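You operate a simulated robot arm through the tools that you are given. There is no shell and no other tool. Be economical: measure what you need, move in short steps, check, and stop when the job is done.

You run a simulated two-armed robot. Do the job below in one go: nothing can be reset, and whatever is moved stays where it is left.

JOB
Wipe up the spill on the marble top with the green cloth and put it back.

The check looks at the end state, three seconds after you hand in, the way a careful person would. Anything else that was tipped, shoved, dropped, spilled or broken makes it a failure. Flat cloth is picked up by pressing the open fingertips on it (5 to 10 N) and closing them slowly along it; thin cloth reads only 2 to 8 mm in the jaws.

ROBOT AND FRAMES
Two 7-joint arms with two-finger parallel grippers on one trunk, on a base that drives. Base frame: it is fixed to the floor where the robot stands at the start and does not move with it; the origin is under the middle of the robot, x ahead of it, y to its left, z up. Lengths are in m, angles in rad, forces in N, time in s.
The left shoulder is at the start at [0.06, 0.189, 1.228], the right one opposite. With the tool pointing down near the work surface each hand reaches from about 0.1 to 0.66 m from the robot's upright axis, wherever it stands, measured 20 degrees to its own side. Places, roughly: green cloth [0.5, -0.1, 1]. Payload 3.43 kg a hand.
The TCP of each hand is the grasp point between the finger pads, 0.03 m short of the fingertips. In the tool frame z runs along the fingers and y along their closing line. The gripper opens to 0.094 m. The fingers are 0.028 m wide and 0.01 m thick; the gripper's body (0.05 by 0.096 m) begins 0.055 m behind the TCP.
Orientation is that of the tool frame in the base frame, as a unit quaternion [w, x, y, z]. With the fingers straight down and closing along the base's y, the tool's x points along the base's -x, its y along +y and its z along -z.

CONTROLS
- The arms move only by the tool drive_tool. It takes "left_targets", "right_targets" or both (then of equal length, played together; a hand with none holds still); each is a list of rows, each a list of 7 numbers: the turn, a rotation vector about the tool's x, y, z in rad, then the shift along the tool's x, y, z in m, then the finger opening in m, from 0 to 0.094. In form: [[wx, wy, wz, tx, ty, tz, fingers], ...]. A call has 1 to 20 rows; each row shifts and turns the commanded pose from where the row before left it, along the tool's axes as they then stand. A row lasts 0.2 s, in which the tool goes at most 0.05 m and 0.15 rad; a call with a longer step from one row to the next is refused whole, and so is a gripper value outside its range. A pose out of reach is approached as far as the arm can. The call stops where the force on the tool passes 40 N (or 10 N more than at its start, if that is more) or the arm is blocked; 0.2 s more then pass. The fingers move at their own pace (about 0.153 m/s each) and stop on an object; they squeeze with about 25 N. The grip force told is the motor's: it shows also when the fingers shut on nothing. Time passes only in rows, and 0.2 s behind the last, so rows that do not move let the fingers close. It gives the time, the measured TCP pose, the force on the tool (base axes), the opening and the grip force at its end, in the units of the frame above (readings bear some noise), with the torque about the TCP (base axes, N m) and any sound that the robot's microphone picked up.
- Cameras (640 x 400 px; columns grow to the right, rows downward): "scene" is now at [0.0028, -0.0293, 1.765]; the picture's right is [-0.41, -0.91, 0.00], its down [-0.73, 0.32, -0.61] and it looks along [0.55, -0.25, -0.80] (base axes); focal length 257 px, centre (320, 200). "left" rides on the left gripper at [0.076, -0.014, -0.102] in its tool frame; the picture's right is [0.18, 0.98, 0.00], its down [-0.75, 0.14, -0.64] and it looks along [-0.63, 0.12, 0.77] (tool axes); focal length 243 px, centre (320, 200). "right" rides on the right gripper at [0.076, 0.014, -0.102] in its tool frame; the picture's right is [-0.18, 0.98, 0.00], its down [-0.75, -0.14, -0.64] and it looks along [-0.63, -0.12, 0.77] (tool axes); focal length 243 px, centre (320, 200). There is no depth. A picture from a camera that has moved, and an enlarged one, comes with that camera's place and axes in the base frame and with its lens. The place of the scene camera against the robot may be out by one fixed shift of up to 0.012 m in any direction.
- capture(camera): a new picture of that camera. No time passes.
- slide_trunk(by): slides the trunk up (or, below 0, down) by that many m; the arms and the scene camera ride with it, the base frame stays. It gives what a move gives, with no picture.
- roll_base(legs): drives the robot by 1 to 6 legs, each [ahead, left, turn to the left] in m, m and rad, along the robot's own axes; the way and the turn of a leg run together, so that a leg with both is an arc; at most 1.5 m and 3.142 rad a leg. The arms and the cameras ride along, it lands a little off, and it stops where it bumps. It gives what a move gives.
- pan_tilt(pan, tilt): turns the head with the scene camera to pan (to the left, within 1.501 rad either way) and tilt (down, from -0.506 to 1.204), counted from straight ahead of the robot. It gives what a move gives.
- inspect(camera, box): a new picture of the part [left, top, right, bottom] of that camera's present view, enlarged. No time passes.
- hand_in(): hands the job in; it is judged then, once.

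Go step by step. Nothing tells you exact positions but the pictures and the camera data: compare them with the known pose of the tool, close in by small moves and look again before you grip or let go. The budget is 120 turns and 88 pictures, counting those below and the enlarged ones. Unless the task says otherwise, let go and move clear before handing in, and close with one line.

The tools are called after "Request:" as a command line: name --argument value ..., lists and objects as JSON in quotes. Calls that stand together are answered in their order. drive_tool: Moves the arms, as the interface text tells. Its arguments: {"type":"object","properties":{"left_targets":{"type":"array"},"right_targets":{"type":"array"}},"required":[]} The other tools are called the same way: slide_trunk (by) slides the trunk up or down; roll_base (legs) drives the base; pan_tilt (pan, tilt) turns the head that bears the scene camera; capture (camera) takes a picture; inspect (camera, box) takes an enlarged picture of a part of a camera's view; hand_in () hands the job in.

At the start:

```text
time_s: 0.0
left_ee_pos: [0.4072, -0.0727, 1.1332]
left_ee_rot: [0.0, 0.0, 1.0, 0.0]
left_force: [0.6, -0.4, 0.8]
left_ft_torque: [0.01, 0.03, 0.02]
left_finger_gap: 0.094
left_grip_force: 0.1
right_ee_pos: [0.2552, -0.3233, 1.1777]
right_ee_rot: [0.001, 0.0, 1.0, 0.0]
right_force: [0.7, 0.1, -0.1]
right_ft_torque: [0.0, 0.01, 0.01]
right_finger_gap: 0.0942
right_grip_force: 0.1
trunk travel left (down, up): [-0.9, 0.09]
robot x, y, heading: [0.0007, 0.002, -0.005]
head pan, tilt: [-0.419, 0.92]
```

scene: 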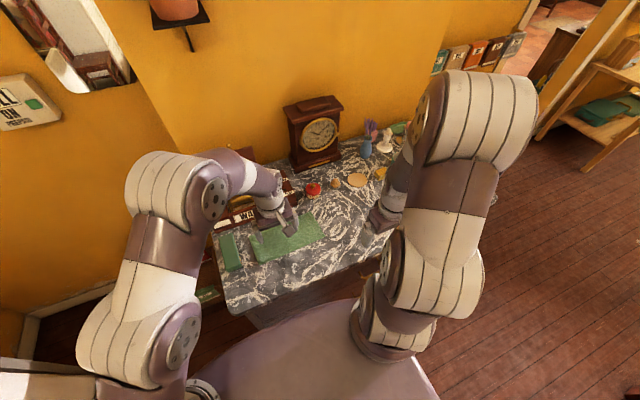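
right: 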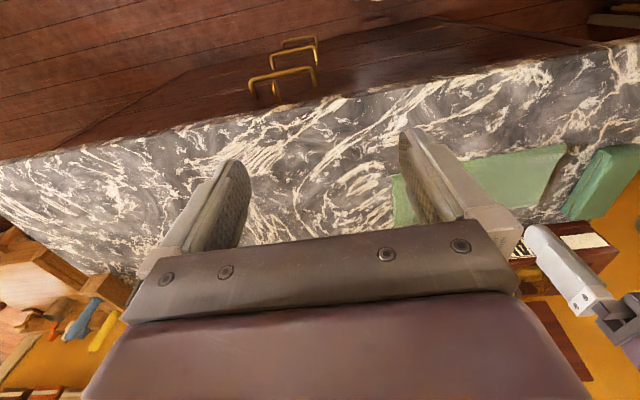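
left: 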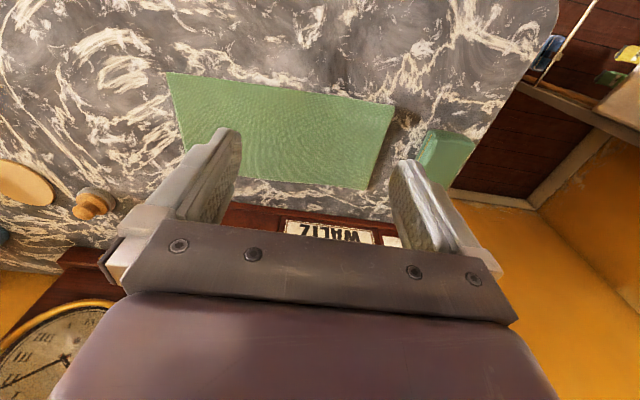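

I see a marble-topped dresser with a green cloth, a green box beside it, a clock and small things along the back. The spill isn't obvious yet, so I look closer.

Request:
inspect --camera "scene" --box '[200, 80, 440, 320]'

Request:
inspect --camera "left" --box '[0, 0, 560, 260]'

Request:
inspect --camera "right" --box '[0, 50, 640, 350]'

```text
1.67 times, centred on (320, 200) of scene
camera zoom: at [0.0028, -0.0293, 1.765], right [-0.41, -0.91, 0.0], down [-0.73, 0.32, -0.61], along [0.55, -0.25, -0.8], focal length 429 px, centre (320, 200)
```

zoom: 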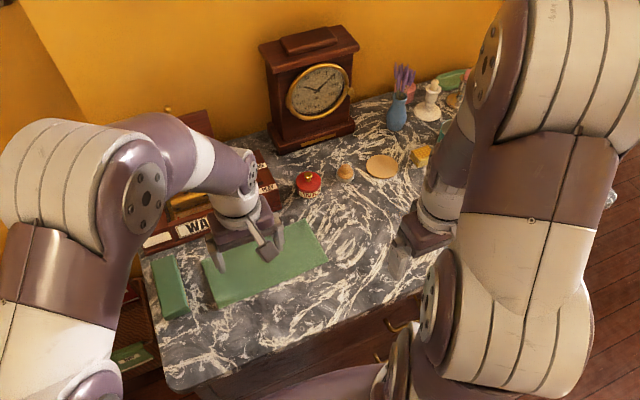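

```text
1.14 times, centred on (280, 130) of left
camera zoom: at [0.3296, -0.0868, 1.2353], right [-0.18, 0.98, 0.0], down [0.75, 0.14, 0.64], along [0.63, 0.12, -0.77], focal length 277 px, centre (366, 280)
```

zoom: 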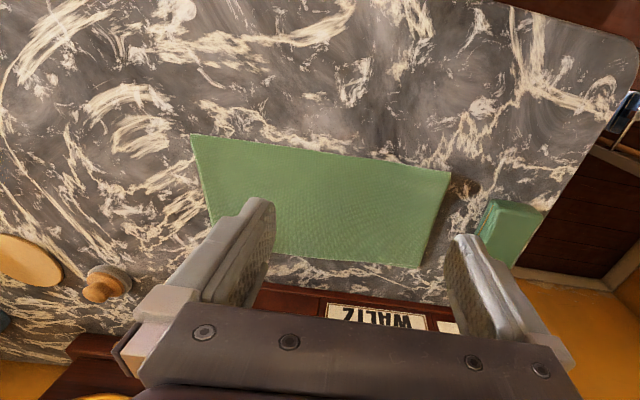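

```text
1.00 times, centred on (320, 200) of right (not enlarged: the box is as wide or as high as the picture)
camera zoom: at [0.1798, -0.31, 1.281], right [0.18, 0.98, 0.0], down [0.75, -0.14, 0.64], along [0.63, -0.12, -0.77], focal length 243 px, centre (320, 200)
```

zoom: 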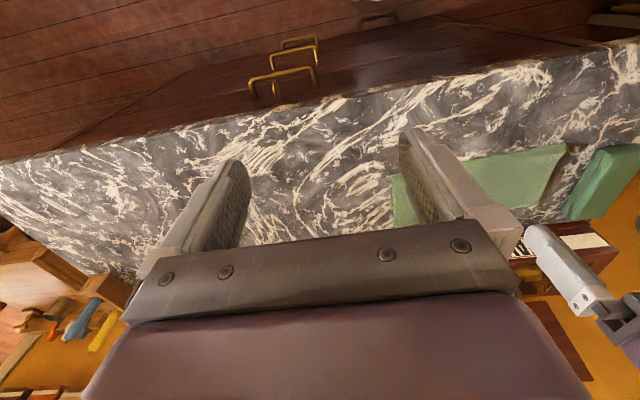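

There is a brownish patch between cloth and green box; I zoom on it and scan the rest of the marble.

Request:
inspect --camera "left" --box '[350, 70, 510, 170]'

Request:
inspect --camera "left" --box '[0, 0, 240, 150]'

Request:
inspect --camera "left" --box '[240, 0, 560, 200]'

Request:
inspect --camera "right" --box '[380, 90, 640, 250]'

```text
4.00 times, centred on (430, 120) of left
camera zoom: at [0.3296, -0.0868, 1.2353], right [-0.18, 0.98, 0.0], down [0.75, 0.14, 0.64], along [0.63, 0.12, -0.77], focal length 970 px, centre (-120, 520)
```

zoom: 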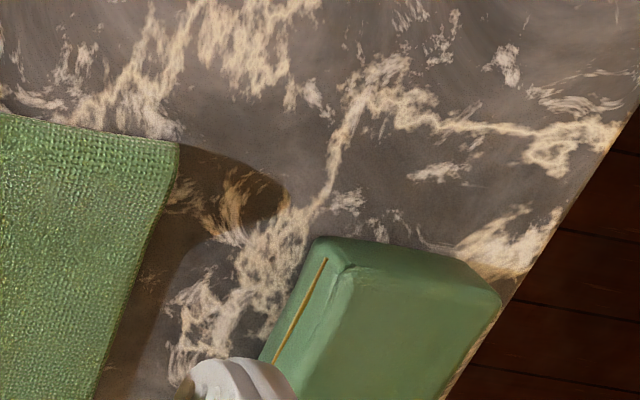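

```text
2.67 times, centred on (120, 75) of left
camera zoom: at [0.3296, -0.0868, 1.2353], right [-0.18, 0.98, 0.0], down [0.75, 0.14, 0.64], along [0.63, 0.12, -0.77], focal length 647 px, centre (853, 533)
```

zoom: 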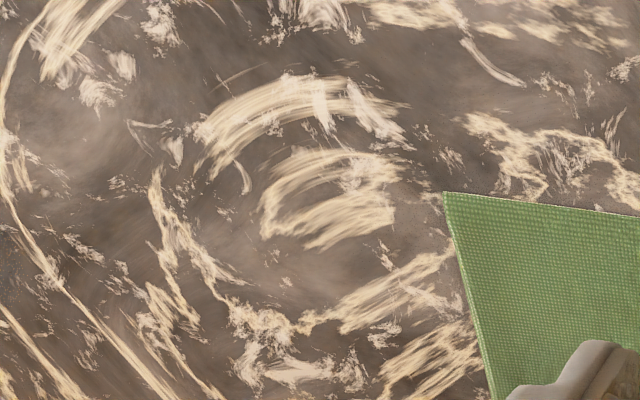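

```text
2.00 times, centred on (400, 100) of left
camera zoom: at [0.3296, -0.0868, 1.2353], right [-0.18, 0.98, 0.0], down [0.75, 0.14, 0.64], along [0.63, 0.12, -0.77], focal length 485 px, centre (160, 400)
```

zoom: 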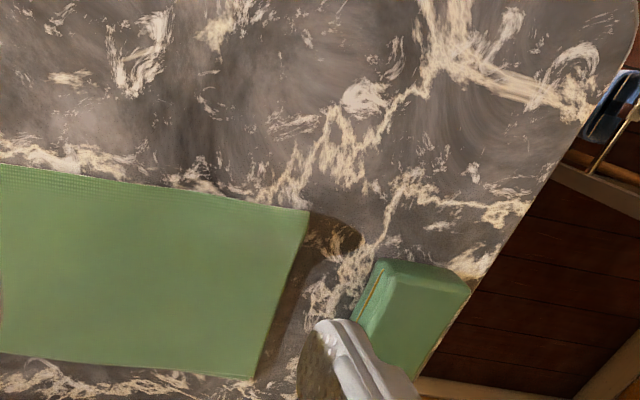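

```text
2.46 times, centred on (510, 170) of right
camera zoom: at [0.1798, -0.31, 1.281], right [0.18, 0.98, 0.0], down [0.75, -0.14, 0.64], along [0.63, -0.12, -0.77], focal length 597 px, centre (-148, 274)
```

zoom: 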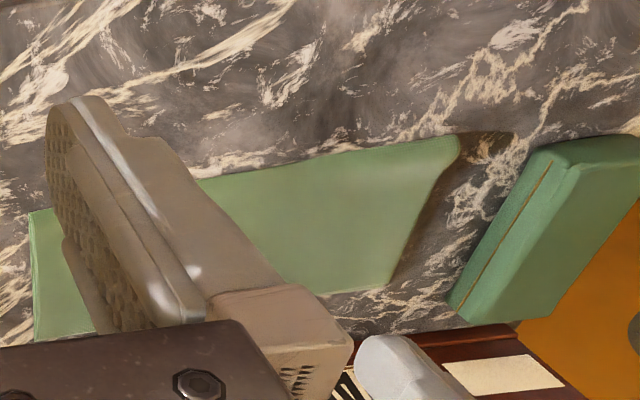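

The spill is the brown patch sticking out from beneath the cloth's left end; I put the cloth at about x 0.41–0.53, y −0.235–0.015, z≈0.957. I lift the left hand for a clearer overview.

Request:
drive_tool --left_targets '[[0, 0, 0, 0.03, 0.01, -0.03, 0.094], [0, 0, 0, 0.03, 0.02, -0.03, 0.094], [0, 0, 0, 0.03, 0.02, -0.03, 0.05], [0, 0, 0, 0, 0, 0, 0.05]]'

Request:
capture --camera "left"

Request:
capture --camera "scene"

```text
time_s: 1.0
left_ee_pos: [0.3131, -0.0214, 1.2226]
left_ee_rot: [0.0, 0.0, 1.0, -0.001]
left_force: [-0.1, -0.5, 0.3]
left_ft_torque: [-0.01, 0.01, 0.01]
left_finger_gap: 0.0501
left_grip_force: 0.0
right_ee_pos: [0.2554, -0.3247, 1.1776]
right_ee_rot: [0.0, 0.0, 1.0, 0.0]
right_force: [0.2, -0.5, -0.2]
right_ft_torque: [-0.01, 0.01, -0.01]
right_finger_gap: 0.094
right_grip_force: 0.0
trunk travel left (down, up): [-0.9, 0.09]
robot x, y, heading: [0.0031, 0.0001, 0.004]
head pan, tilt: [-0.419, 0.92]
```

```text
77 pictures are left
camera left: at [0.2366, -0.036, 1.3259], right [-0.18, 0.98, 0.0], down [0.75, 0.14, 0.64], along [0.63, 0.12, -0.77], focal length 243 px, centre (320, 200)
```

left: 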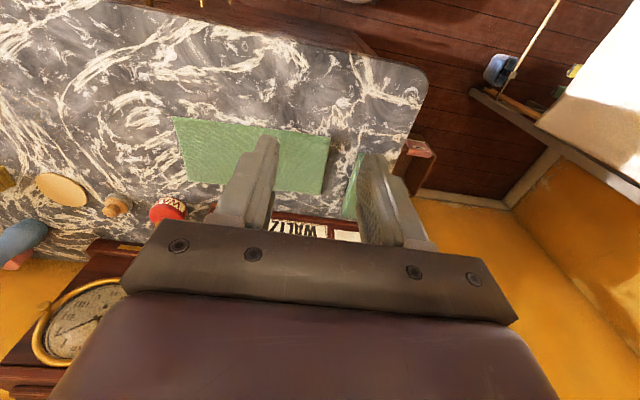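

```text
76 pictures are left
camera scene: at [0.0034, -0.0301, 1.7649], right [-0.41, -0.91, 0.0], down [-0.73, 0.32, -0.61], along [0.55, -0.25, -0.8], focal length 257 px, centre (320, 200)
```

scene: 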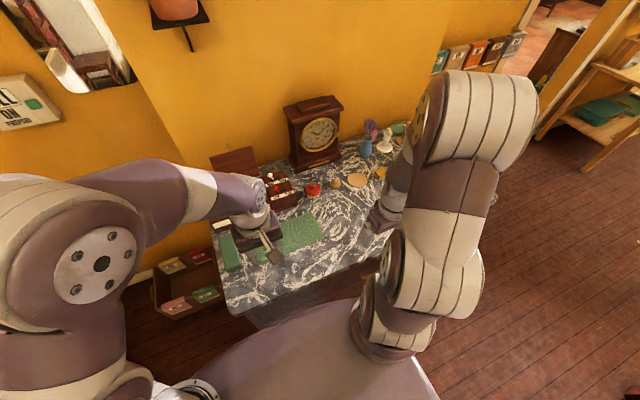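

The object behind is an open wooden box with a lid. I zoom in on it for clearances.

Request:
inspect --camera "scene" --box '[200, 130, 360, 290]'

Request:
inspect --camera "left" --box '[150, 90, 450, 260]'

```text
2.50 times, centred on (280, 210) of scene
camera zoom: at [0.0034, -0.0301, 1.7649], right [-0.41, -0.91, 0.0], down [-0.73, 0.32, -0.61], along [0.55, -0.25, -0.8], focal length 643 px, centre (420, 175)
```

zoom: 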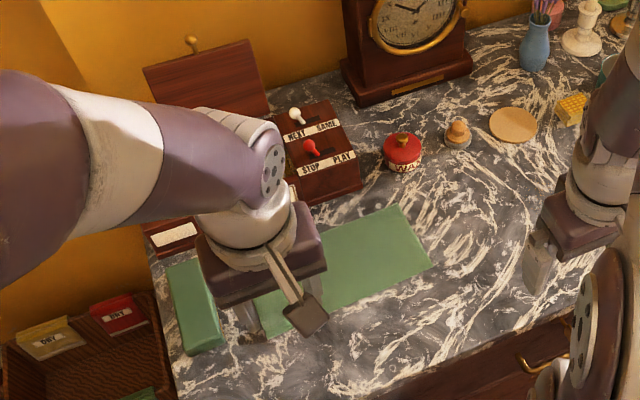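

```text
2.13 times, centred on (300, 175) of left
camera zoom: at [0.2366, -0.036, 1.3259], right [-0.18, 0.98, 0.0], down [0.75, 0.14, 0.64], along [0.63, 0.12, -0.77], focal length 518 px, centre (363, 253)
```

zoom: 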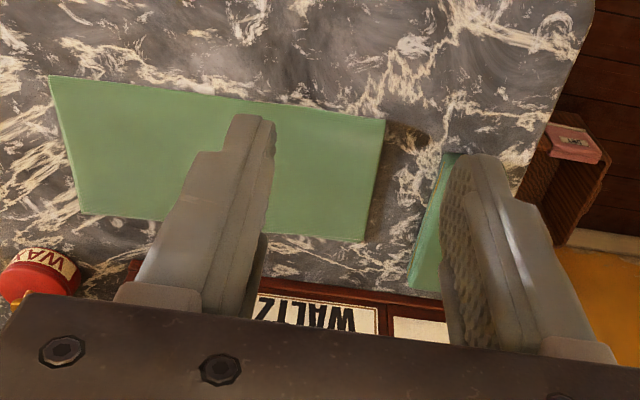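

Spill tongue extends to about (0.415, 0.05), box face at y≈0.057–0.067. I go above the cloth's left half with fingers part open.

Request:
drive_tool --left_targets '[[0, 0, 0, -0.0253, -0.0015, 0.033, 0.04], [0, 0, 0, -0.0253, -0.0015, 0.033, 0.04], [0, 0, 0, -0.0253, -0.0015, 0.033, 0.04], [0, 0, 0, -0.0253, -0.0015, 0.033, 0.04], [0, 0, 0, -0.0253, -0.0015, 0.033, 0.04], [0, 0, 0, -0.0253, -0.0015, 0.033, 0.04], [0, 0, 0, 0, 0, 0, 0.04]]'

Request:
capture --camera "left"

Request:
capture --camera "right"

```text
time_s: 2.6
left_ee_pos: [0.4681, -0.0296, 1.0235]
left_ee_rot: [0.001, 0.0, 1.0, 0.0]
left_force: [-0.9, -0.6, -0.5]
left_ft_torque: [0.02, 0.0, 0.0]
left_finger_gap: 0.0399
left_grip_force: 0.1
right_ee_pos: [0.2546, -0.3236, 1.177]
right_ee_rot: [0.0, 0.001, 1.0, 0.0]
right_force: [0.3, 0.2, -0.1]
right_ft_torque: [0.0, 0.02, 0.04]
right_finger_gap: 0.0941
right_grip_force: 0.0
trunk travel left (down, up): [-0.9, 0.09]
robot x, y, heading: [-0.0006, 0.0013, -0.002]
head pan, tilt: [-0.419, 0.92]
```

```text
73 pictures are left
camera left: at [0.3909, -0.0448, 1.1263], right [-0.18, 0.98, 0.0], down [0.75, 0.14, 0.64], along [0.63, 0.12, -0.77], focal length 243 px, centre (320, 200)
```

left: 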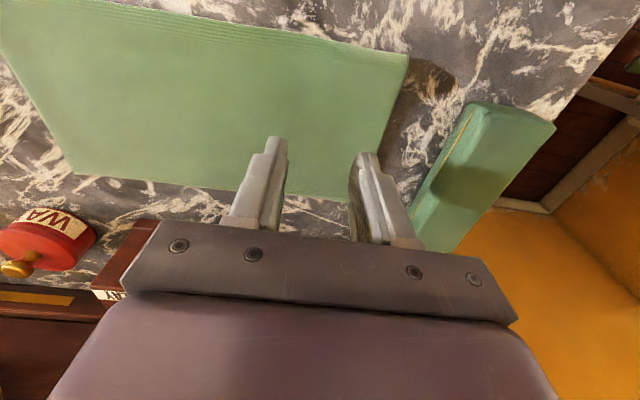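

```text
72 pictures are left
camera right: at [0.1792, -0.3099, 1.2811], right [0.18, 0.98, 0.0], down [0.75, -0.14, 0.64], along [0.63, -0.12, -0.77], focal length 243 px, centre (320, 200)
```

right: 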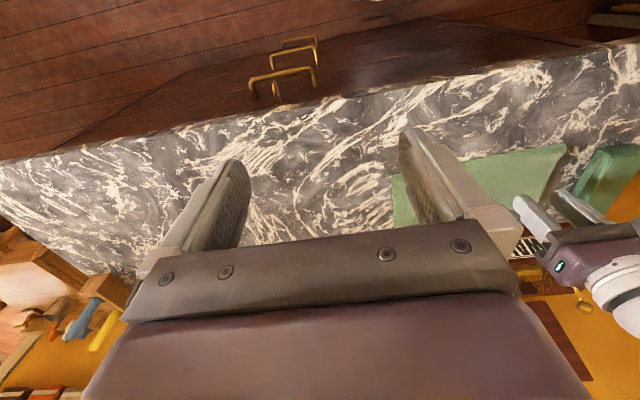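

The fingertips are over the cloth about 3.5 cm from its left end. I descend in small steps until 5–10 N.

Request:
drive_tool --left_targets '[[0, 0, 0, 0, 0, 0.015, 0.04], [0, 0, 0, 0, 0, 0.012, 0.04], [0, 0, 0, 0, 0, 0.005, 0.04], [0, 0, 0, 0, 0, 0, 0.04]]'

```text
time_s: 3.6
left_ee_pos: [0.4678, -0.0304, 0.9925]
left_ee_rot: [-0.001, 0.0, 1.0, 0.0]
left_force: [-0.3, -0.4, 0.8]
left_ft_torque: [0.01, 0.02, 0.01]
left_finger_gap: 0.0401
left_grip_force: 0.1
right_ee_pos: [0.2563, -0.3237, 1.1771]
right_ee_rot: [0.0, 0.0, 1.0, 0.001]
right_force: [0.3, 0.3, 0.2]
right_ft_torque: [0.0, -0.03, -0.02]
right_finger_gap: 0.0941
right_grip_force: 0.1
trunk travel left (down, up): [-0.9, 0.09]
robot x, y, heading: [0.0028, 0.0004, -0.002]
head pan, tilt: [-0.419, 0.92]
```

No contact yet; I continue in fine steps.

Request:
drive_tool --left_targets '[[0, 0, 0, 0, 0, 0.003, 0.04], [0, 0, 0, 0, 0, 0.002, 0.04], [0, 0, 0, 0, 0, 0, 0.04]]'

```text
time_s: 4.4
left_ee_pos: [0.468, -0.0325, 0.9872]
left_ee_rot: [0.0, 0.0, 1.0, 0.0]
left_force: [0.7, -0.1, 0.4]
left_ft_torque: [0.01, 0.02, 0.01]
left_finger_gap: 0.0398
left_grip_force: 0.0
right_ee_pos: [0.2549, -0.3241, 1.1771]
right_ee_rot: [-0.001, 0.0, 1.0, 0.0]
right_force: [0.5, 0.5, -0.8]
right_ft_torque: [-0.01, -0.02, 0.02]
right_finger_gap: 0.0939
right_grip_force: 0.0
trunk travel left (down, up): [-0.9, 0.09]
robot x, y, heading: [0.0015, -0.0007, -0.001]
head pan, tilt: [-0.419, 0.92]
```

Request:
drive_tool --left_targets '[[0, 0, 0, 0, 0, 0.002, 0.04], [0, 0, 0, 0, 0, 0.002, 0.04], [0, 0, 0, 0, 0, 0, 0.04]]'

```text
time_s: 5.2
left_ee_pos: [0.4699, -0.0317, 0.9848]
left_ee_rot: [0.0, 0.001, 1.0, 0.0]
left_force: [-0.3, -0.2, 0.1]
left_ft_torque: [-0.02, 0.0, 0.01]
left_finger_gap: 0.0401
left_grip_force: 0.1
right_ee_pos: [0.2554, -0.3238, 1.1782]
right_ee_rot: [0.0, 0.0, 1.0, 0.0]
right_force: [0.4, 0.8, 0.4]
right_ft_torque: [0.0, -0.02, -0.01]
right_finger_gap: 0.0939
right_grip_force: 0.0
trunk travel left (down, up): [-0.9, 0.09]
robot x, y, heading: [-0.0011, 0.0015, -0.005]
head pan, tilt: [-0.419, 0.92]
```

Request:
drive_tool --left_targets '[[0, 0, 0, 0, 0, 0.002, 0.04], [0, 0, 0, 0, 0, 0.002, 0.04], [0, 0, 0, 0, 0, 0, 0.04]]'

Request:
capture --camera "left"

```text
time_s: 6.0
left_ee_pos: [0.4687, -0.0323, 0.9804]
left_ee_rot: [0.001, 0.0, 1.0, 0.0]
left_force: [0.6, 1.7, 19.7]
left_ft_torque: [0.28, -0.01, 0.0]
left_finger_gap: 0.0399
left_grip_force: 0.0
right_ee_pos: [0.2538, -0.3236, 1.1776]
right_ee_rot: [0.001, 0.0, 1.0, 0.0]
right_force: [0.2, 0.0, -0.3]
right_ft_torque: [0.01, 0.0, 0.01]
right_finger_gap: 0.0941
right_grip_force: 0.0
trunk travel left (down, up): [-0.9, 0.09]
robot x, y, heading: [-0.0007, -0.0029, -0.0]
head pan, tilt: [-0.419, 0.92]
```

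```text
71 pictures are left
camera left: at [0.3912, -0.0456, 1.0841], right [-0.18, 0.98, 0.0], down [0.75, 0.14, 0.65], along [0.63, 0.12, -0.76], focal length 243 px, centre (320, 200)
```

left: 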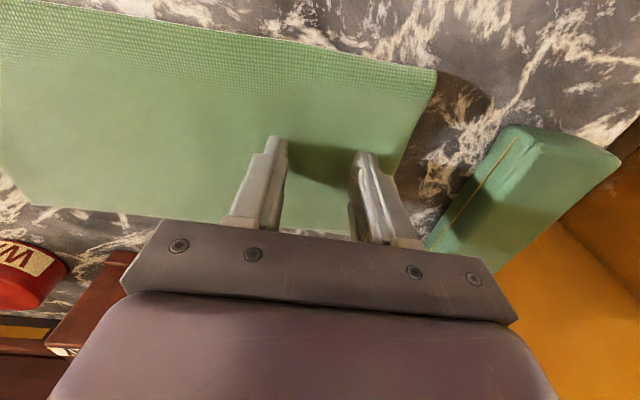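

Contact at 20 N, a bit much; I back off 1 mm, then close slowly.

Request:
drive_tool --left_targets '[[0, 0, 0, 0, 0, -0.001, 0.04], [0, 0, 0, 0, 0, 0, 0.04]]'

```text
time_s: 6.6
left_ee_pos: [0.4683, -0.0319, 0.9819]
left_ee_rot: [0.0, 0.0, 1.0, -0.001]
left_force: [3.9, 1.7, 18.5]
left_ft_torque: [0.2, -0.09, -0.05]
left_finger_gap: 0.04
left_grip_force: 0.0
right_ee_pos: [0.2535, -0.3235, 1.178]
right_ee_rot: [0.001, 0.0, 1.0, 0.0]
right_force: [0.3, 0.7, -0.2]
right_ft_torque: [0.01, 0.02, 0.0]
right_finger_gap: 0.0937
right_grip_force: 0.0
trunk travel left (down, up): [-0.9, 0.09]
robot x, y, heading: [0.0041, 0.0028, 0.002]
head pan, tilt: [-0.419, 0.92]
```

Request:
drive_tool --left_targets '[[0, 0, 0, 0, 0, -0.001, 0.04], [0, 0, 0, 0, 0, 0, 0.04]]'

```text
time_s: 7.2
left_ee_pos: [0.4684, -0.0299, 0.9813]
left_ee_rot: [0.0, -0.001, 1.0, 0.0]
left_force: [2.5, -0.2, 14.0]
left_ft_torque: [0.06, -0.12, 0.0]
left_finger_gap: 0.0402
left_grip_force: 0.1
right_ee_pos: [0.2554, -0.3244, 1.1783]
right_ee_rot: [0.0, 0.0, 1.0, 0.001]
right_force: [-0.3, 0.7, -0.3]
right_ft_torque: [0.03, -0.02, -0.03]
right_finger_gap: 0.0937
right_grip_force: 0.1
trunk travel left (down, up): [-0.9, 0.09]
robot x, y, heading: [-0.004, -0.0003, -0.001]
head pan, tilt: [-0.419, 0.92]
```

Request:
drive_tool --left_targets '[[0, 0, 0, 0, 0, -0.001, 0.04], [0, 0, 0, 0, 0, 0, 0.036], [0, 0, 0, 0, 0, 0, 0.032], [0, 0, 0, 0, 0, 0, 0.028], [0, 0, 0, 0, 0, 0, 0.024], [0, 0, 0, 0, 0, 0, 0.02], [0, 0, 0, 0, 0, 0, 0.016], [0, 0, 0, 0, 0, 0, 0.012], [0, 0, 0, 0, 0, 0, 0.008], [0, 0, 0, 0, 0, 0, 0.004], [0, 0, 0, 0, 0, 0, 0], [0, 0, 0, 0, 0, 0, 0], [0, 0, 0, 0, 0, 0, 0]]'

Request:
capture --camera "left"

Request:
inspect --camera "right" --box '[380, 90, 640, 250]'

```text
time_s: 10.0
left_ee_pos: [0.4683, -0.032, 0.9813]
left_ee_rot: [0.0, 0.0, 1.0, 0.0]
left_force: [-0.3, -0.1, 0.2]
left_ft_torque: [0.01, -0.02, 0.02]
left_finger_gap: 0.007
left_grip_force: 25.4
right_ee_pos: [0.2567, -0.325, 1.1781]
right_ee_rot: [0.0, 0.0, 1.0, -0.001]
right_force: [-0.9, 0.0, 0.2]
right_ft_torque: [0.01, -0.04, 0.0]
right_finger_gap: 0.094
right_grip_force: 0.0
trunk travel left (down, up): [-0.9, 0.09]
robot x, y, heading: [-0.0007, 0.0033, -0.001]
head pan, tilt: [-0.419, 0.92]
```

```text
70 pictures are left
camera left: at [0.3916, -0.046, 1.0855], right [-0.18, 0.98, 0.0], down [0.75, 0.14, 0.64], along [0.63, 0.12, -0.77], focal length 243 px, centre (320, 200)
```

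left: 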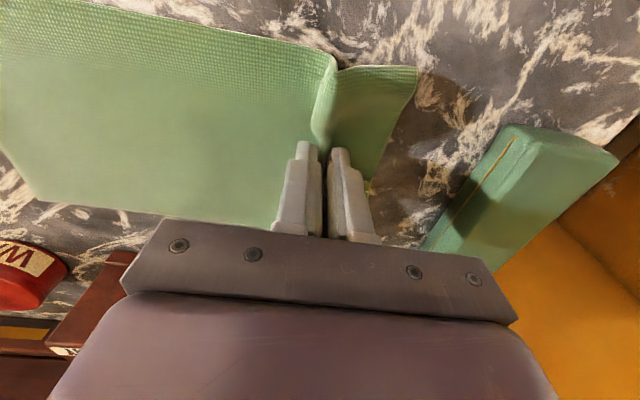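

```text
2.46 times, centred on (510, 170) of right
camera zoom: at [0.1798, -0.31, 1.281], right [0.18, 0.98, 0.0], down [0.75, -0.14, 0.64], along [0.63, -0.12, -0.77], focal length 597 px, centre (-148, 274)
```

zoom: 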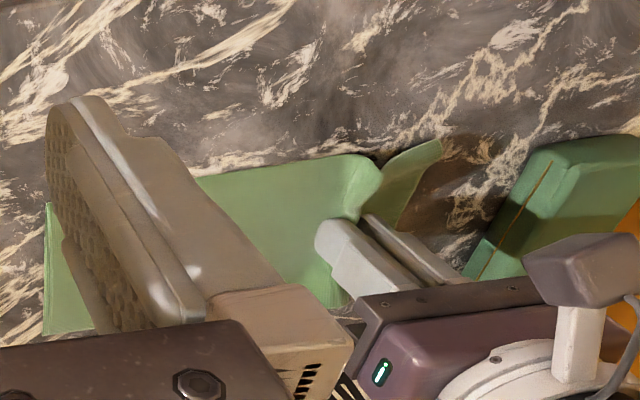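

Cloth gripped (7 mm). I lift it a little and shift it right to see the whole spill.

Request:
drive_tool --left_targets '[[0, 0, 0, 0, 0, -0.02, 0], [0, 0, 0, 0, 0, -0.02, 0], [0, 0, 0, 0, -0.02, -0.02, 0], [0, 0, 0, 0, -0.03, -0.01, 0], [0, 0, 0, 0, -0.03, 0, 0], [0, 0, 0, 0, -0.03, 0, 0], [0, 0, 0, 0, 0, 0, 0], [0, 0, 0, 0, 0, 0, 0]]'

Request:
capture --camera "left"

Request:
inspect --camera "right" --box '[380, 90, 640, 250]'

```text
time_s: 11.8
left_ee_pos: [0.4701, -0.1432, 1.0527]
left_ee_rot: [0.0, 0.001, 1.0, 0.0]
left_force: [0.4, 0.1, 0.6]
left_ft_torque: [-0.01, 0.02, 0.01]
left_finger_gap: 0.0068
left_grip_force: 25.0
right_ee_pos: [0.2566, -0.323, 1.1771]
right_ee_rot: [0.001, 0.0, 1.0, 0.001]
right_force: [-0.1, 0.3, 0.2]
right_ft_torque: [-0.03, 0.03, 0.01]
right_finger_gap: 0.094
right_grip_force: 0.0
trunk travel left (down, up): [-0.9, 0.09]
robot x, y, heading: [-0.0017, 0.0004, 0.0]
head pan, tilt: [-0.419, 0.92]
```

```text
68 pictures are left
camera left: at [0.3934, -0.1578, 1.155], right [-0.18, 0.98, 0.0], down [0.75, 0.14, 0.64], along [0.63, 0.12, -0.77], focal length 243 px, centre (320, 200)
```

left: 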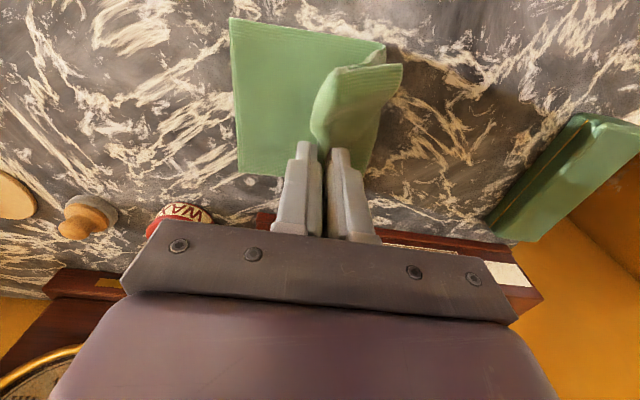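

```text
2.46 times, centred on (510, 170) of right
camera zoom: at [0.1798, -0.3098, 1.2811], right [0.18, 0.98, 0.0], down [0.75, -0.14, 0.64], along [0.63, -0.12, -0.77], focal length 597 px, centre (-148, 274)
```

zoom: 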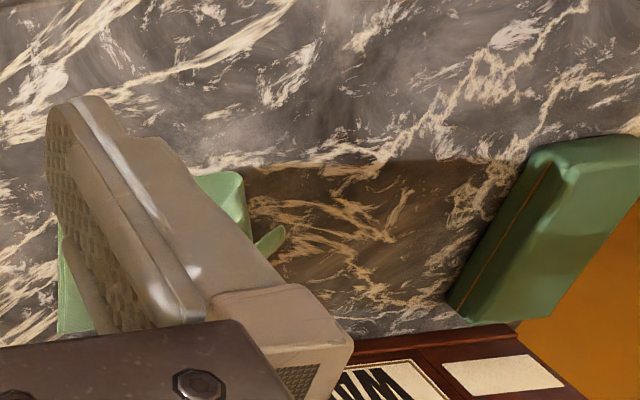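

Now a big brown film is exposed. I zoom in to map its extent.

Request:
inspect --camera "left" --box '[370, 20, 610, 240]'

Request:
inspect --camera "scene" --box '[200, 180, 340, 300]'

```text
1.82 times, centred on (490, 130) of left
camera zoom: at [0.3934, -0.1578, 1.155], right [-0.18, 0.98, 0.0], down [0.75, 0.14, 0.64], along [0.63, 0.12, -0.77], focal length 441 px, centre (11, 327)
```

zoom: 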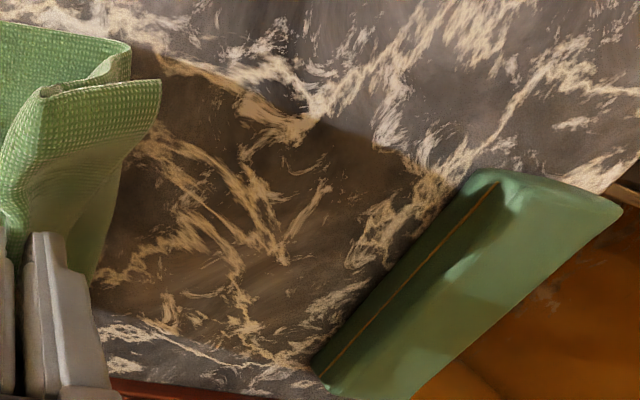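

```text
3.33 times, centred on (270, 240) of scene
camera zoom: at [0.0028, -0.029, 1.765], right [-0.41, -0.91, 0.0], down [-0.73, 0.32, -0.61], along [0.55, -0.25, -0.8], focal length 858 px, centre (487, 67)
```

zoom: 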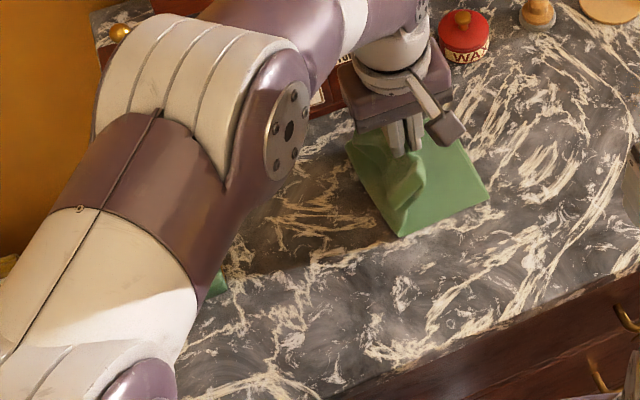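

The film runs from about y=0.05 to somewhere under the cloth. I lift the cloth clear to see the right part.

Request:
drive_tool --left_targets '[[0, 0, 0, 0, 0, -0.03, 0], [0, 0, 0, 0, -0.02, -0.03, 0], [0, 0, 0, 0, -0.03, -0.03, 0], [0, 0, 0, 0, -0.03, -0.02, 0], [0, 0, 0, 0, -0.03, 0, 0], [0, 0, 0, 0, 0, 0, 0], [0, 0, 0, 0, 0, 0, 0], [0, 0, 0, 0, 0, 0, 0]]'

Request:
capture --camera "left"

Request:
inspect --camera "right" --box '[240, 90, 640, 330]'

Request:
inspect --camera "scene" --box '[200, 150, 400, 320]'

```text
time_s: 13.6
left_ee_pos: [0.425, -0.2021, 1.1269]
left_ee_rot: [0.0, 0.0, 1.0, 0.0]
left_force: [0.4, -0.4, 0.1]
left_ft_torque: [-0.01, -0.01, -0.03]
left_finger_gap: 0.0071
left_grip_force: 25.1
left hand out of reach, approached as far as the arm can: row 3, 4, 5
right_ee_pos: [0.2564, -0.3245, 1.1778]
right_ee_rot: [0.001, 0.0, 1.0, 0.0]
right_force: [-0.7, -0.4, 0.4]
right_ft_torque: [-0.03, 0.01, -0.01]
right_finger_gap: 0.0939
right_grip_force: 0.1
trunk travel left (down, up): [-0.9, 0.09]
robot x, y, heading: [0.002, 0.0003, 0.001]
head pan, tilt: [-0.419, 0.92]
```

```text
64 pictures are left
camera left: at [0.3481, -0.2166, 1.2294], right [-0.18, 0.98, 0.0], down [0.75, 0.14, 0.64], along [0.63, 0.12, -0.77], focal length 243 px, centre (320, 200)
```

left: 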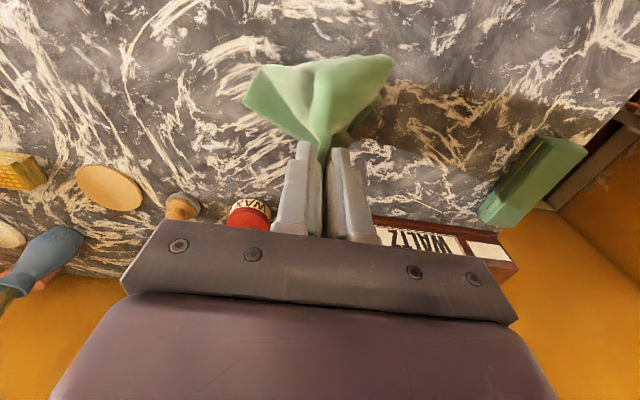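

```text
1.60 times, centred on (440, 210) of right
camera zoom: at [0.1798, -0.3105, 1.2809], right [0.18, 0.98, 0.0], down [0.75, -0.14, 0.64], along [0.63, -0.12, -0.77], focal length 388 px, centre (128, 184)
```

zoom: 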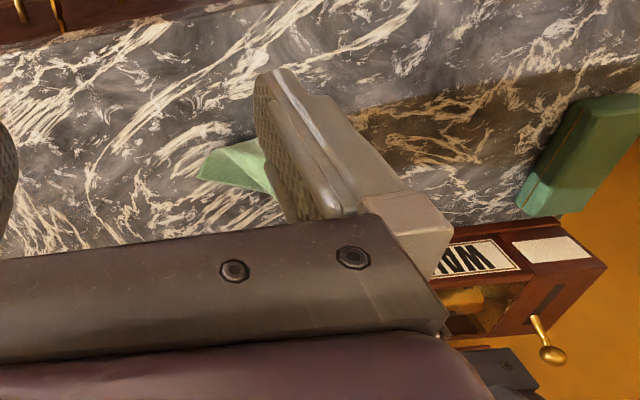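

```text
2.35 times, centred on (300, 235) of scene
camera zoom: at [0.0028, -0.0301, 1.7649], right [-0.41, -0.91, 0.0], down [-0.73, 0.32, -0.61], along [0.55, -0.25, -0.8], focal length 606 px, centre (367, 118)
```

zoom: 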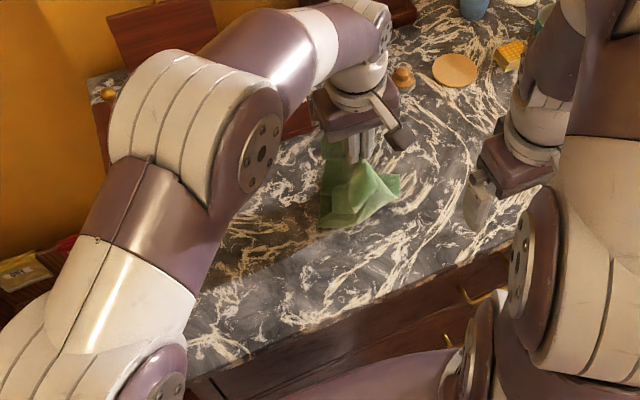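

Most of the film is visible now; zoom for its extent.

Request:
inspect --camera "left" --box '[340, 40, 600, 230]'

```text
2.11 times, centred on (470, 135) of left
camera zoom: at [0.3481, -0.2166, 1.2294], right [-0.18, 0.98, 0.0], down [0.75, 0.14, 0.64], along [0.63, 0.12, -0.77], focal length 511 px, centre (4, 337)
```

zoom: 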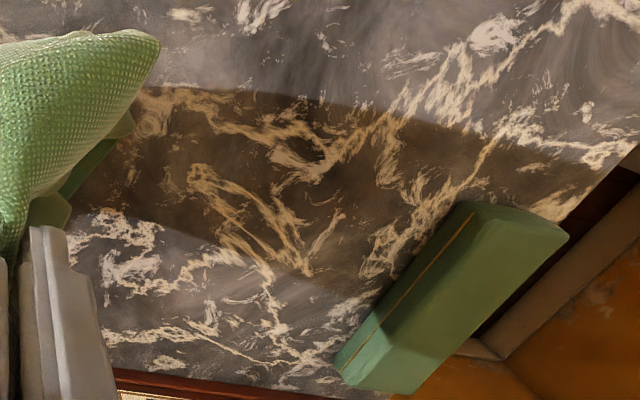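

Part of this dark area looks like the arm's own shadow (its border moved). I retract the hand with the cloth to separate shadow from spill.

Request:
drive_tool --left_targets '[[0, 0, 0, 0.03, 0.02, -0.01, 0], [0, 0, 0, 0.03, 0.03, -0.01, 0], [0, 0, 0, 0.03, 0.03, -0.01, 0], [0, 0, 0, 0.03, 0.03, 0, 0], [0, 0, 0, 0.03, 0.02, 0, 0], [0, 0, 0, 0, 0, 0, 0], [0, 0, 0, 0, 0, 0, 0]]'

Request:
capture --camera "left"

Request:
capture --camera "right"

```text
time_s: 15.2
left_ee_pos: [0.2735, -0.0683, 1.1566]
left_ee_rot: [0.0, 0.0, 1.0, 0.0]
left_force: [-0.6, -0.2, -1.2]
left_ft_torque: [0.02, -0.01, 0.02]
left_finger_gap: 0.0067
left_grip_force: 24.8
right_ee_pos: [0.2556, -0.3234, 1.1783]
right_ee_rot: [-0.001, 0.0, 1.0, 0.0]
right_force: [-0.3, 0.4, 0.1]
right_ft_torque: [0.01, -0.02, 0.02]
right_finger_gap: 0.0939
right_grip_force: 0.0
trunk travel left (down, up): [-0.9, 0.09]
robot x, y, heading: [0.0011, 0.0013, 0.0]
head pan, tilt: [-0.419, 0.92]
```

```text
60 pictures are left
camera left: at [0.197, -0.0835, 1.2596], right [-0.18, 0.98, 0.0], down [0.75, 0.14, 0.64], along [0.63, 0.12, -0.77], focal length 243 px, centre (320, 200)
```

left: 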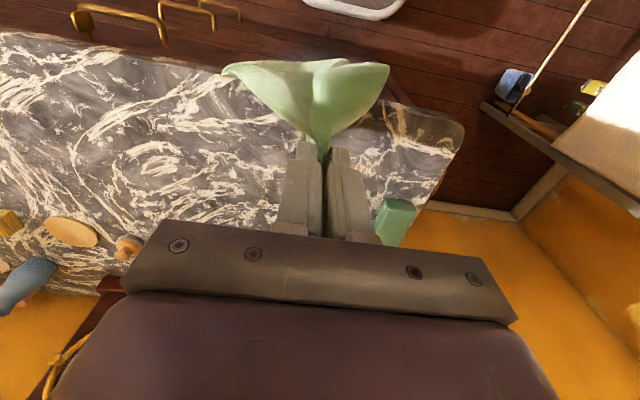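

```text
59 pictures are left
camera right: at [0.1799, -0.31, 1.281], right [0.18, 0.98, 0.0], down [0.75, -0.14, 0.64], along [0.63, -0.12, -0.77], focal length 243 px, centre (320, 200)
```

right: 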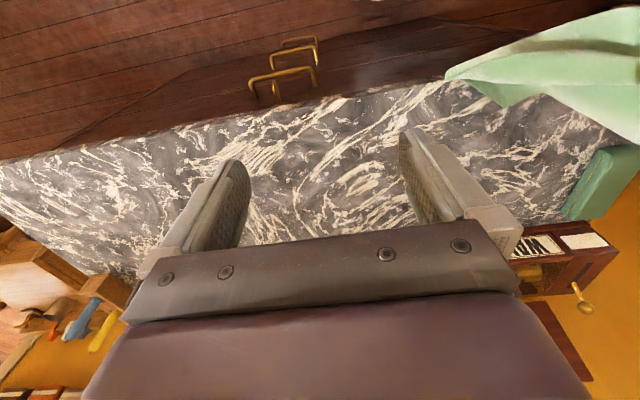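

The dark area was mostly shadow. Zoom on the now unshaded area.

Request:
inspect --camera "right" --box '[380, 70, 640, 250]'

Request:
inspect --camera "left" --box '[120, 100, 320, 240]'

Request:
inspect --camera "left" --box '[330, 90, 470, 250]'

Request:
inspect --camera "scene" --box '[200, 150, 440, 310]'

```text
2.22 times, centred on (510, 160) of right
camera zoom: at [0.1799, -0.31, 1.281], right [0.18, 0.98, 0.0], down [0.75, -0.14, 0.64], along [0.63, -0.12, -0.77], focal length 539 px, centre (-102, 289)
```

zoom: 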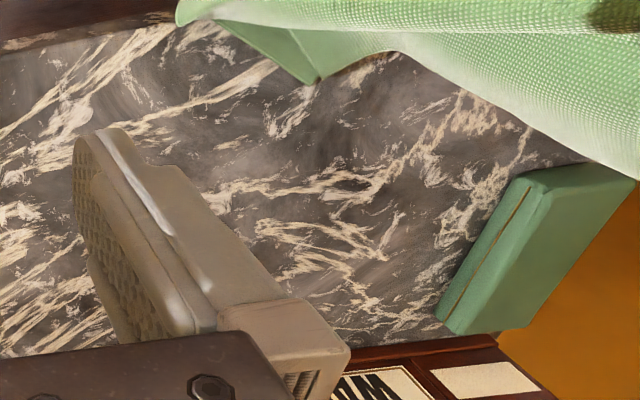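

```text
2.86 times, centred on (220, 170) of left
camera zoom: at [0.197, -0.0835, 1.2596], right [-0.18, 0.98, 0.0], down [0.75, 0.14, 0.64], along [0.63, 0.12, -0.77], focal length 693 px, centre (606, 286)
```

zoom: 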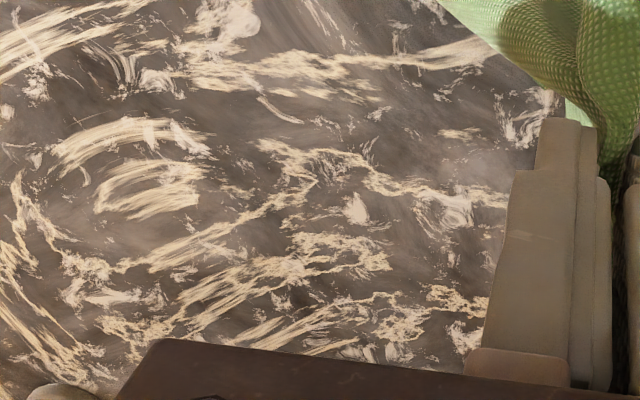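

```text
2.50 times, centred on (400, 170) of left
camera zoom: at [0.197, -0.0835, 1.2596], right [-0.18, 0.98, 0.0], down [0.75, 0.14, 0.64], along [0.63, 0.12, -0.77], focal length 606 px, centre (120, 275)
```

zoom: 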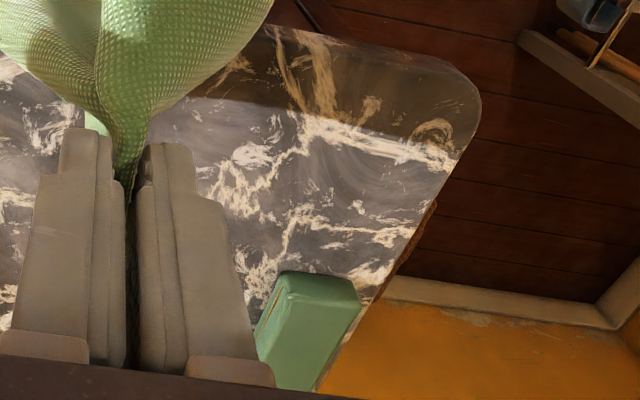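

```text
2.50 times, centred on (320, 230) of scene
camera zoom: at [0.0028, -0.0293, 1.7649], right [-0.41, -0.91, 0.0], down [-0.73, 0.32, -0.61], along [0.55, -0.25, -0.8], focal length 643 px, centre (320, 125)
```

zoom: 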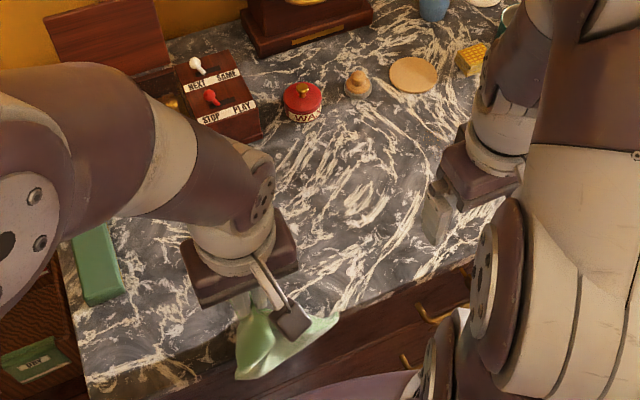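

No stain remains in the cloth area, so the spill must be elsewhere – probably the right half hidden by the right arm. I scan there.

Request:
inspect --camera "right" --box '[0, 100, 240, 300]'

Request:
inspect --camera "right" --box '[200, 60, 480, 260]'

Request:
inspect --camera "scene" --box '[340, 100, 440, 240]'

```text
2.00 times, centred on (120, 200) of right
camera zoom: at [0.1799, -0.31, 1.281], right [0.18, 0.98, 0.0], down [0.75, -0.14, 0.64], along [0.63, -0.12, -0.77], focal length 485 px, centre (720, 200)
```

zoom: 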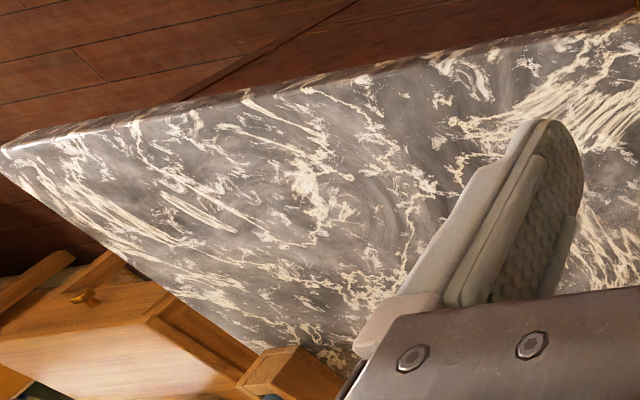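

```text
2.00 times, centred on (340, 160) of right
camera zoom: at [0.1799, -0.31, 1.281], right [0.18, 0.98, 0.0], down [0.75, -0.14, 0.64], along [0.63, -0.12, -0.77], focal length 485 px, centre (280, 280)
```

zoom: 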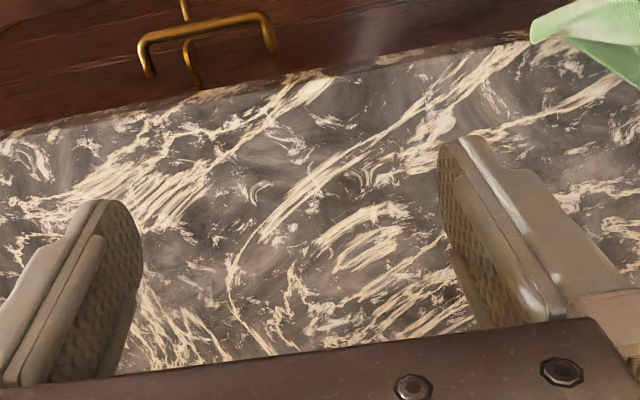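

```text
2.86 times, centred on (390, 170) of scene
camera zoom: at [0.0028, -0.0293, 1.7649], right [-0.41, -0.91, 0.0], down [-0.73, 0.32, -0.61], along [0.55, -0.25, -0.8], focal length 735 px, centre (120, 286)
```

zoom: 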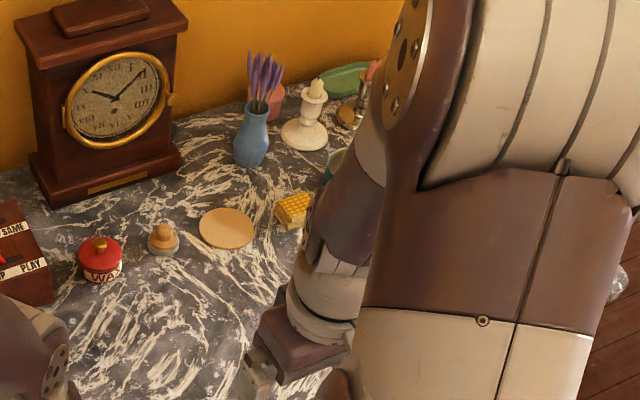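

I raise and advance the right hand (empty) high above the marble to view the right side.

Request:
drive_tool --right_targets '[[0, 0, 0, 0, 0, -0.04, 0.05], [0, 0, 0, 0, 0, -0.03, 0.05], [0, 0, 0, -0.035, -0.015, 0, 0.05], [0, 0, 0, -0.035, -0.015, 0, 0.05], [0, 0, 0, -0.035, -0.015, 0, 0.05], [0, 0, 0, -0.035, -0.015, 0, 0.05], [0, 0, 0, -0.035, -0.015, 0, 0.05], [0, 0, 0, 0, 0, 0, 0.05]]'

Request:
capture --camera "right"

Request:
capture --camera "scene"

```text
time_s: 17.0
left_ee_pos: [0.2733, -0.0682, 1.1576]
left_ee_rot: [0.0, 0.0, 1.0, 0.0]
left_force: [0.9, 0.1, -1.2]
left_ft_torque: [-0.03, -0.03, 0.01]
left_finger_gap: 0.0067
left_grip_force: 25.0
right_ee_pos: [0.4293, -0.3982, 1.2491]
right_ee_rot: [0.0, 0.0, 1.0, -0.001]
right_force: [-0.1, 0.6, 0.8]
right_ft_torque: [0.01, -0.03, 0.01]
right_finger_gap: 0.05
right_grip_force: 0.1
trunk travel left (down, up): [-0.9, 0.09]
robot x, y, heading: [0.0031, 0.002, -0.002]
head pan, tilt: [-0.419, 0.92]
```

```text
51 pictures are left
camera right: at [0.354, -0.3851, 1.3519], right [0.18, 0.98, 0.0], down [0.75, -0.14, 0.64], along [0.63, -0.12, -0.77], focal length 243 px, centre (320, 200)
```

right: 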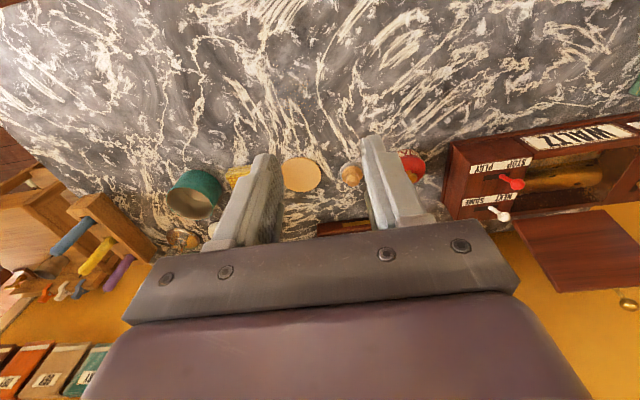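

```text
50 pictures are left
camera scene: at [0.0012, -0.0285, 1.765], right [-0.41, -0.91, 0.0], down [-0.73, 0.32, -0.61], along [0.55, -0.25, -0.8], focal length 257 px, centre (320, 200)
```

scene: 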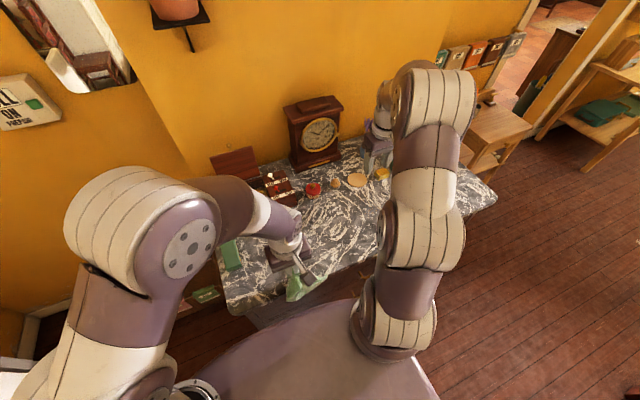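

I look closely at the right picture for a wet patch.

Request:
inspect --camera "right" --box '[0, 0, 320, 200]'

Request:
inspect --camera "right" --box '[320, 0, 640, 200]'

Request:
inspect --camera "right" --box '[140, 120, 300, 260]'

```text
2.00 times, centred on (160, 100) of right
camera zoom: at [0.354, -0.3851, 1.3519], right [0.18, 0.98, 0.0], down [0.75, -0.14, 0.64], along [0.63, -0.12, -0.77], focal length 485 px, centre (640, 400)
```

zoom: 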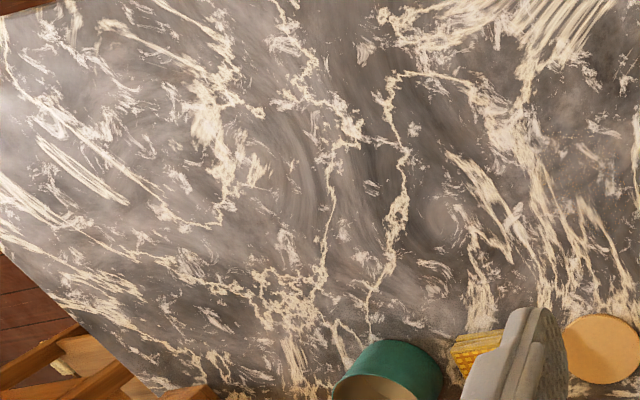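

```text
2.00 times, centred on (480, 100) of right
camera zoom: at [0.354, -0.3851, 1.3519], right [0.18, 0.98, 0.0], down [0.75, -0.14, 0.64], along [0.63, -0.12, -0.77], focal length 485 px, centre (0, 400)
```

zoom: 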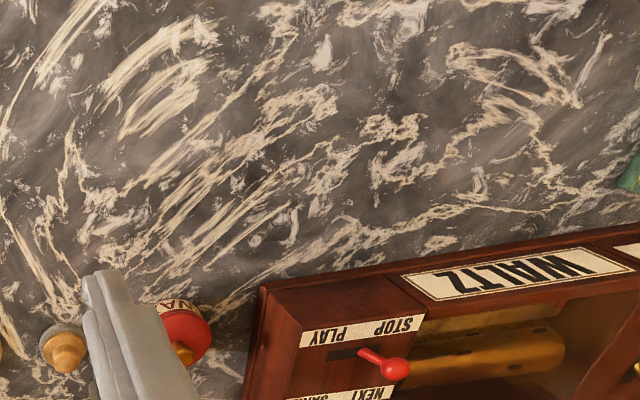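

```text
2.86 times, centred on (220, 190) of right
camera zoom: at [0.354, -0.3851, 1.3519], right [0.18, 0.98, 0.0], down [0.75, -0.14, 0.64], along [0.63, -0.12, -0.77], focal length 693 px, centre (606, 229)
```

zoom: 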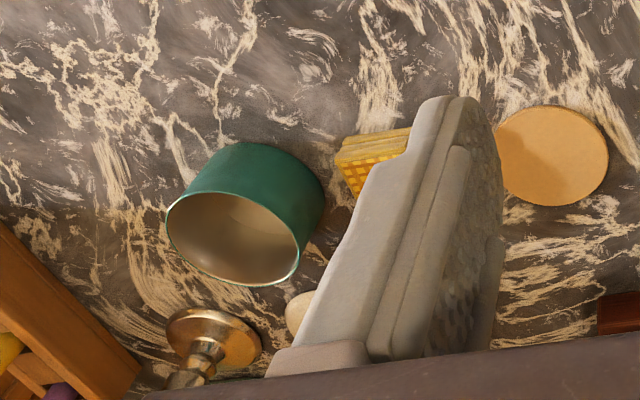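

Still no clear spill. I zoom the scene view on the right portion and the front-left corner.

Request:
inspect --camera "scene" --box '[290, 130, 500, 280]'

Request:
inspect --camera "left" --box '[0, 20, 300, 220]'

```text
2.67 times, centred on (395, 205) of scene
camera zoom: at [0.0012, -0.0285, 1.765], right [-0.41, -0.91, 0.0], down [-0.73, 0.32, -0.61], along [0.55, -0.25, -0.8], focal length 686 px, centre (120, 187)
```

zoom: 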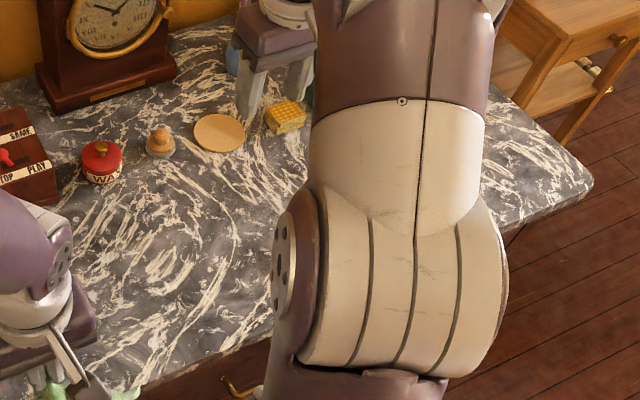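

```text
2.00 times, centred on (150, 120) of left
camera zoom: at [0.196, -0.0831, 1.2599], right [-0.18, 0.98, 0.0], down [0.75, 0.14, 0.64], along [0.63, 0.12, -0.77], focal length 485 px, centre (660, 360)
```

zoom: 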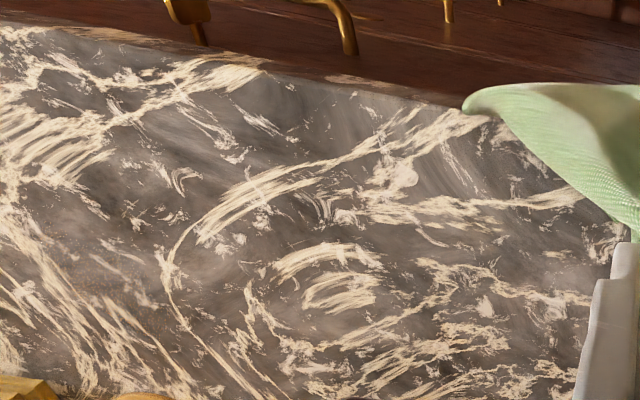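

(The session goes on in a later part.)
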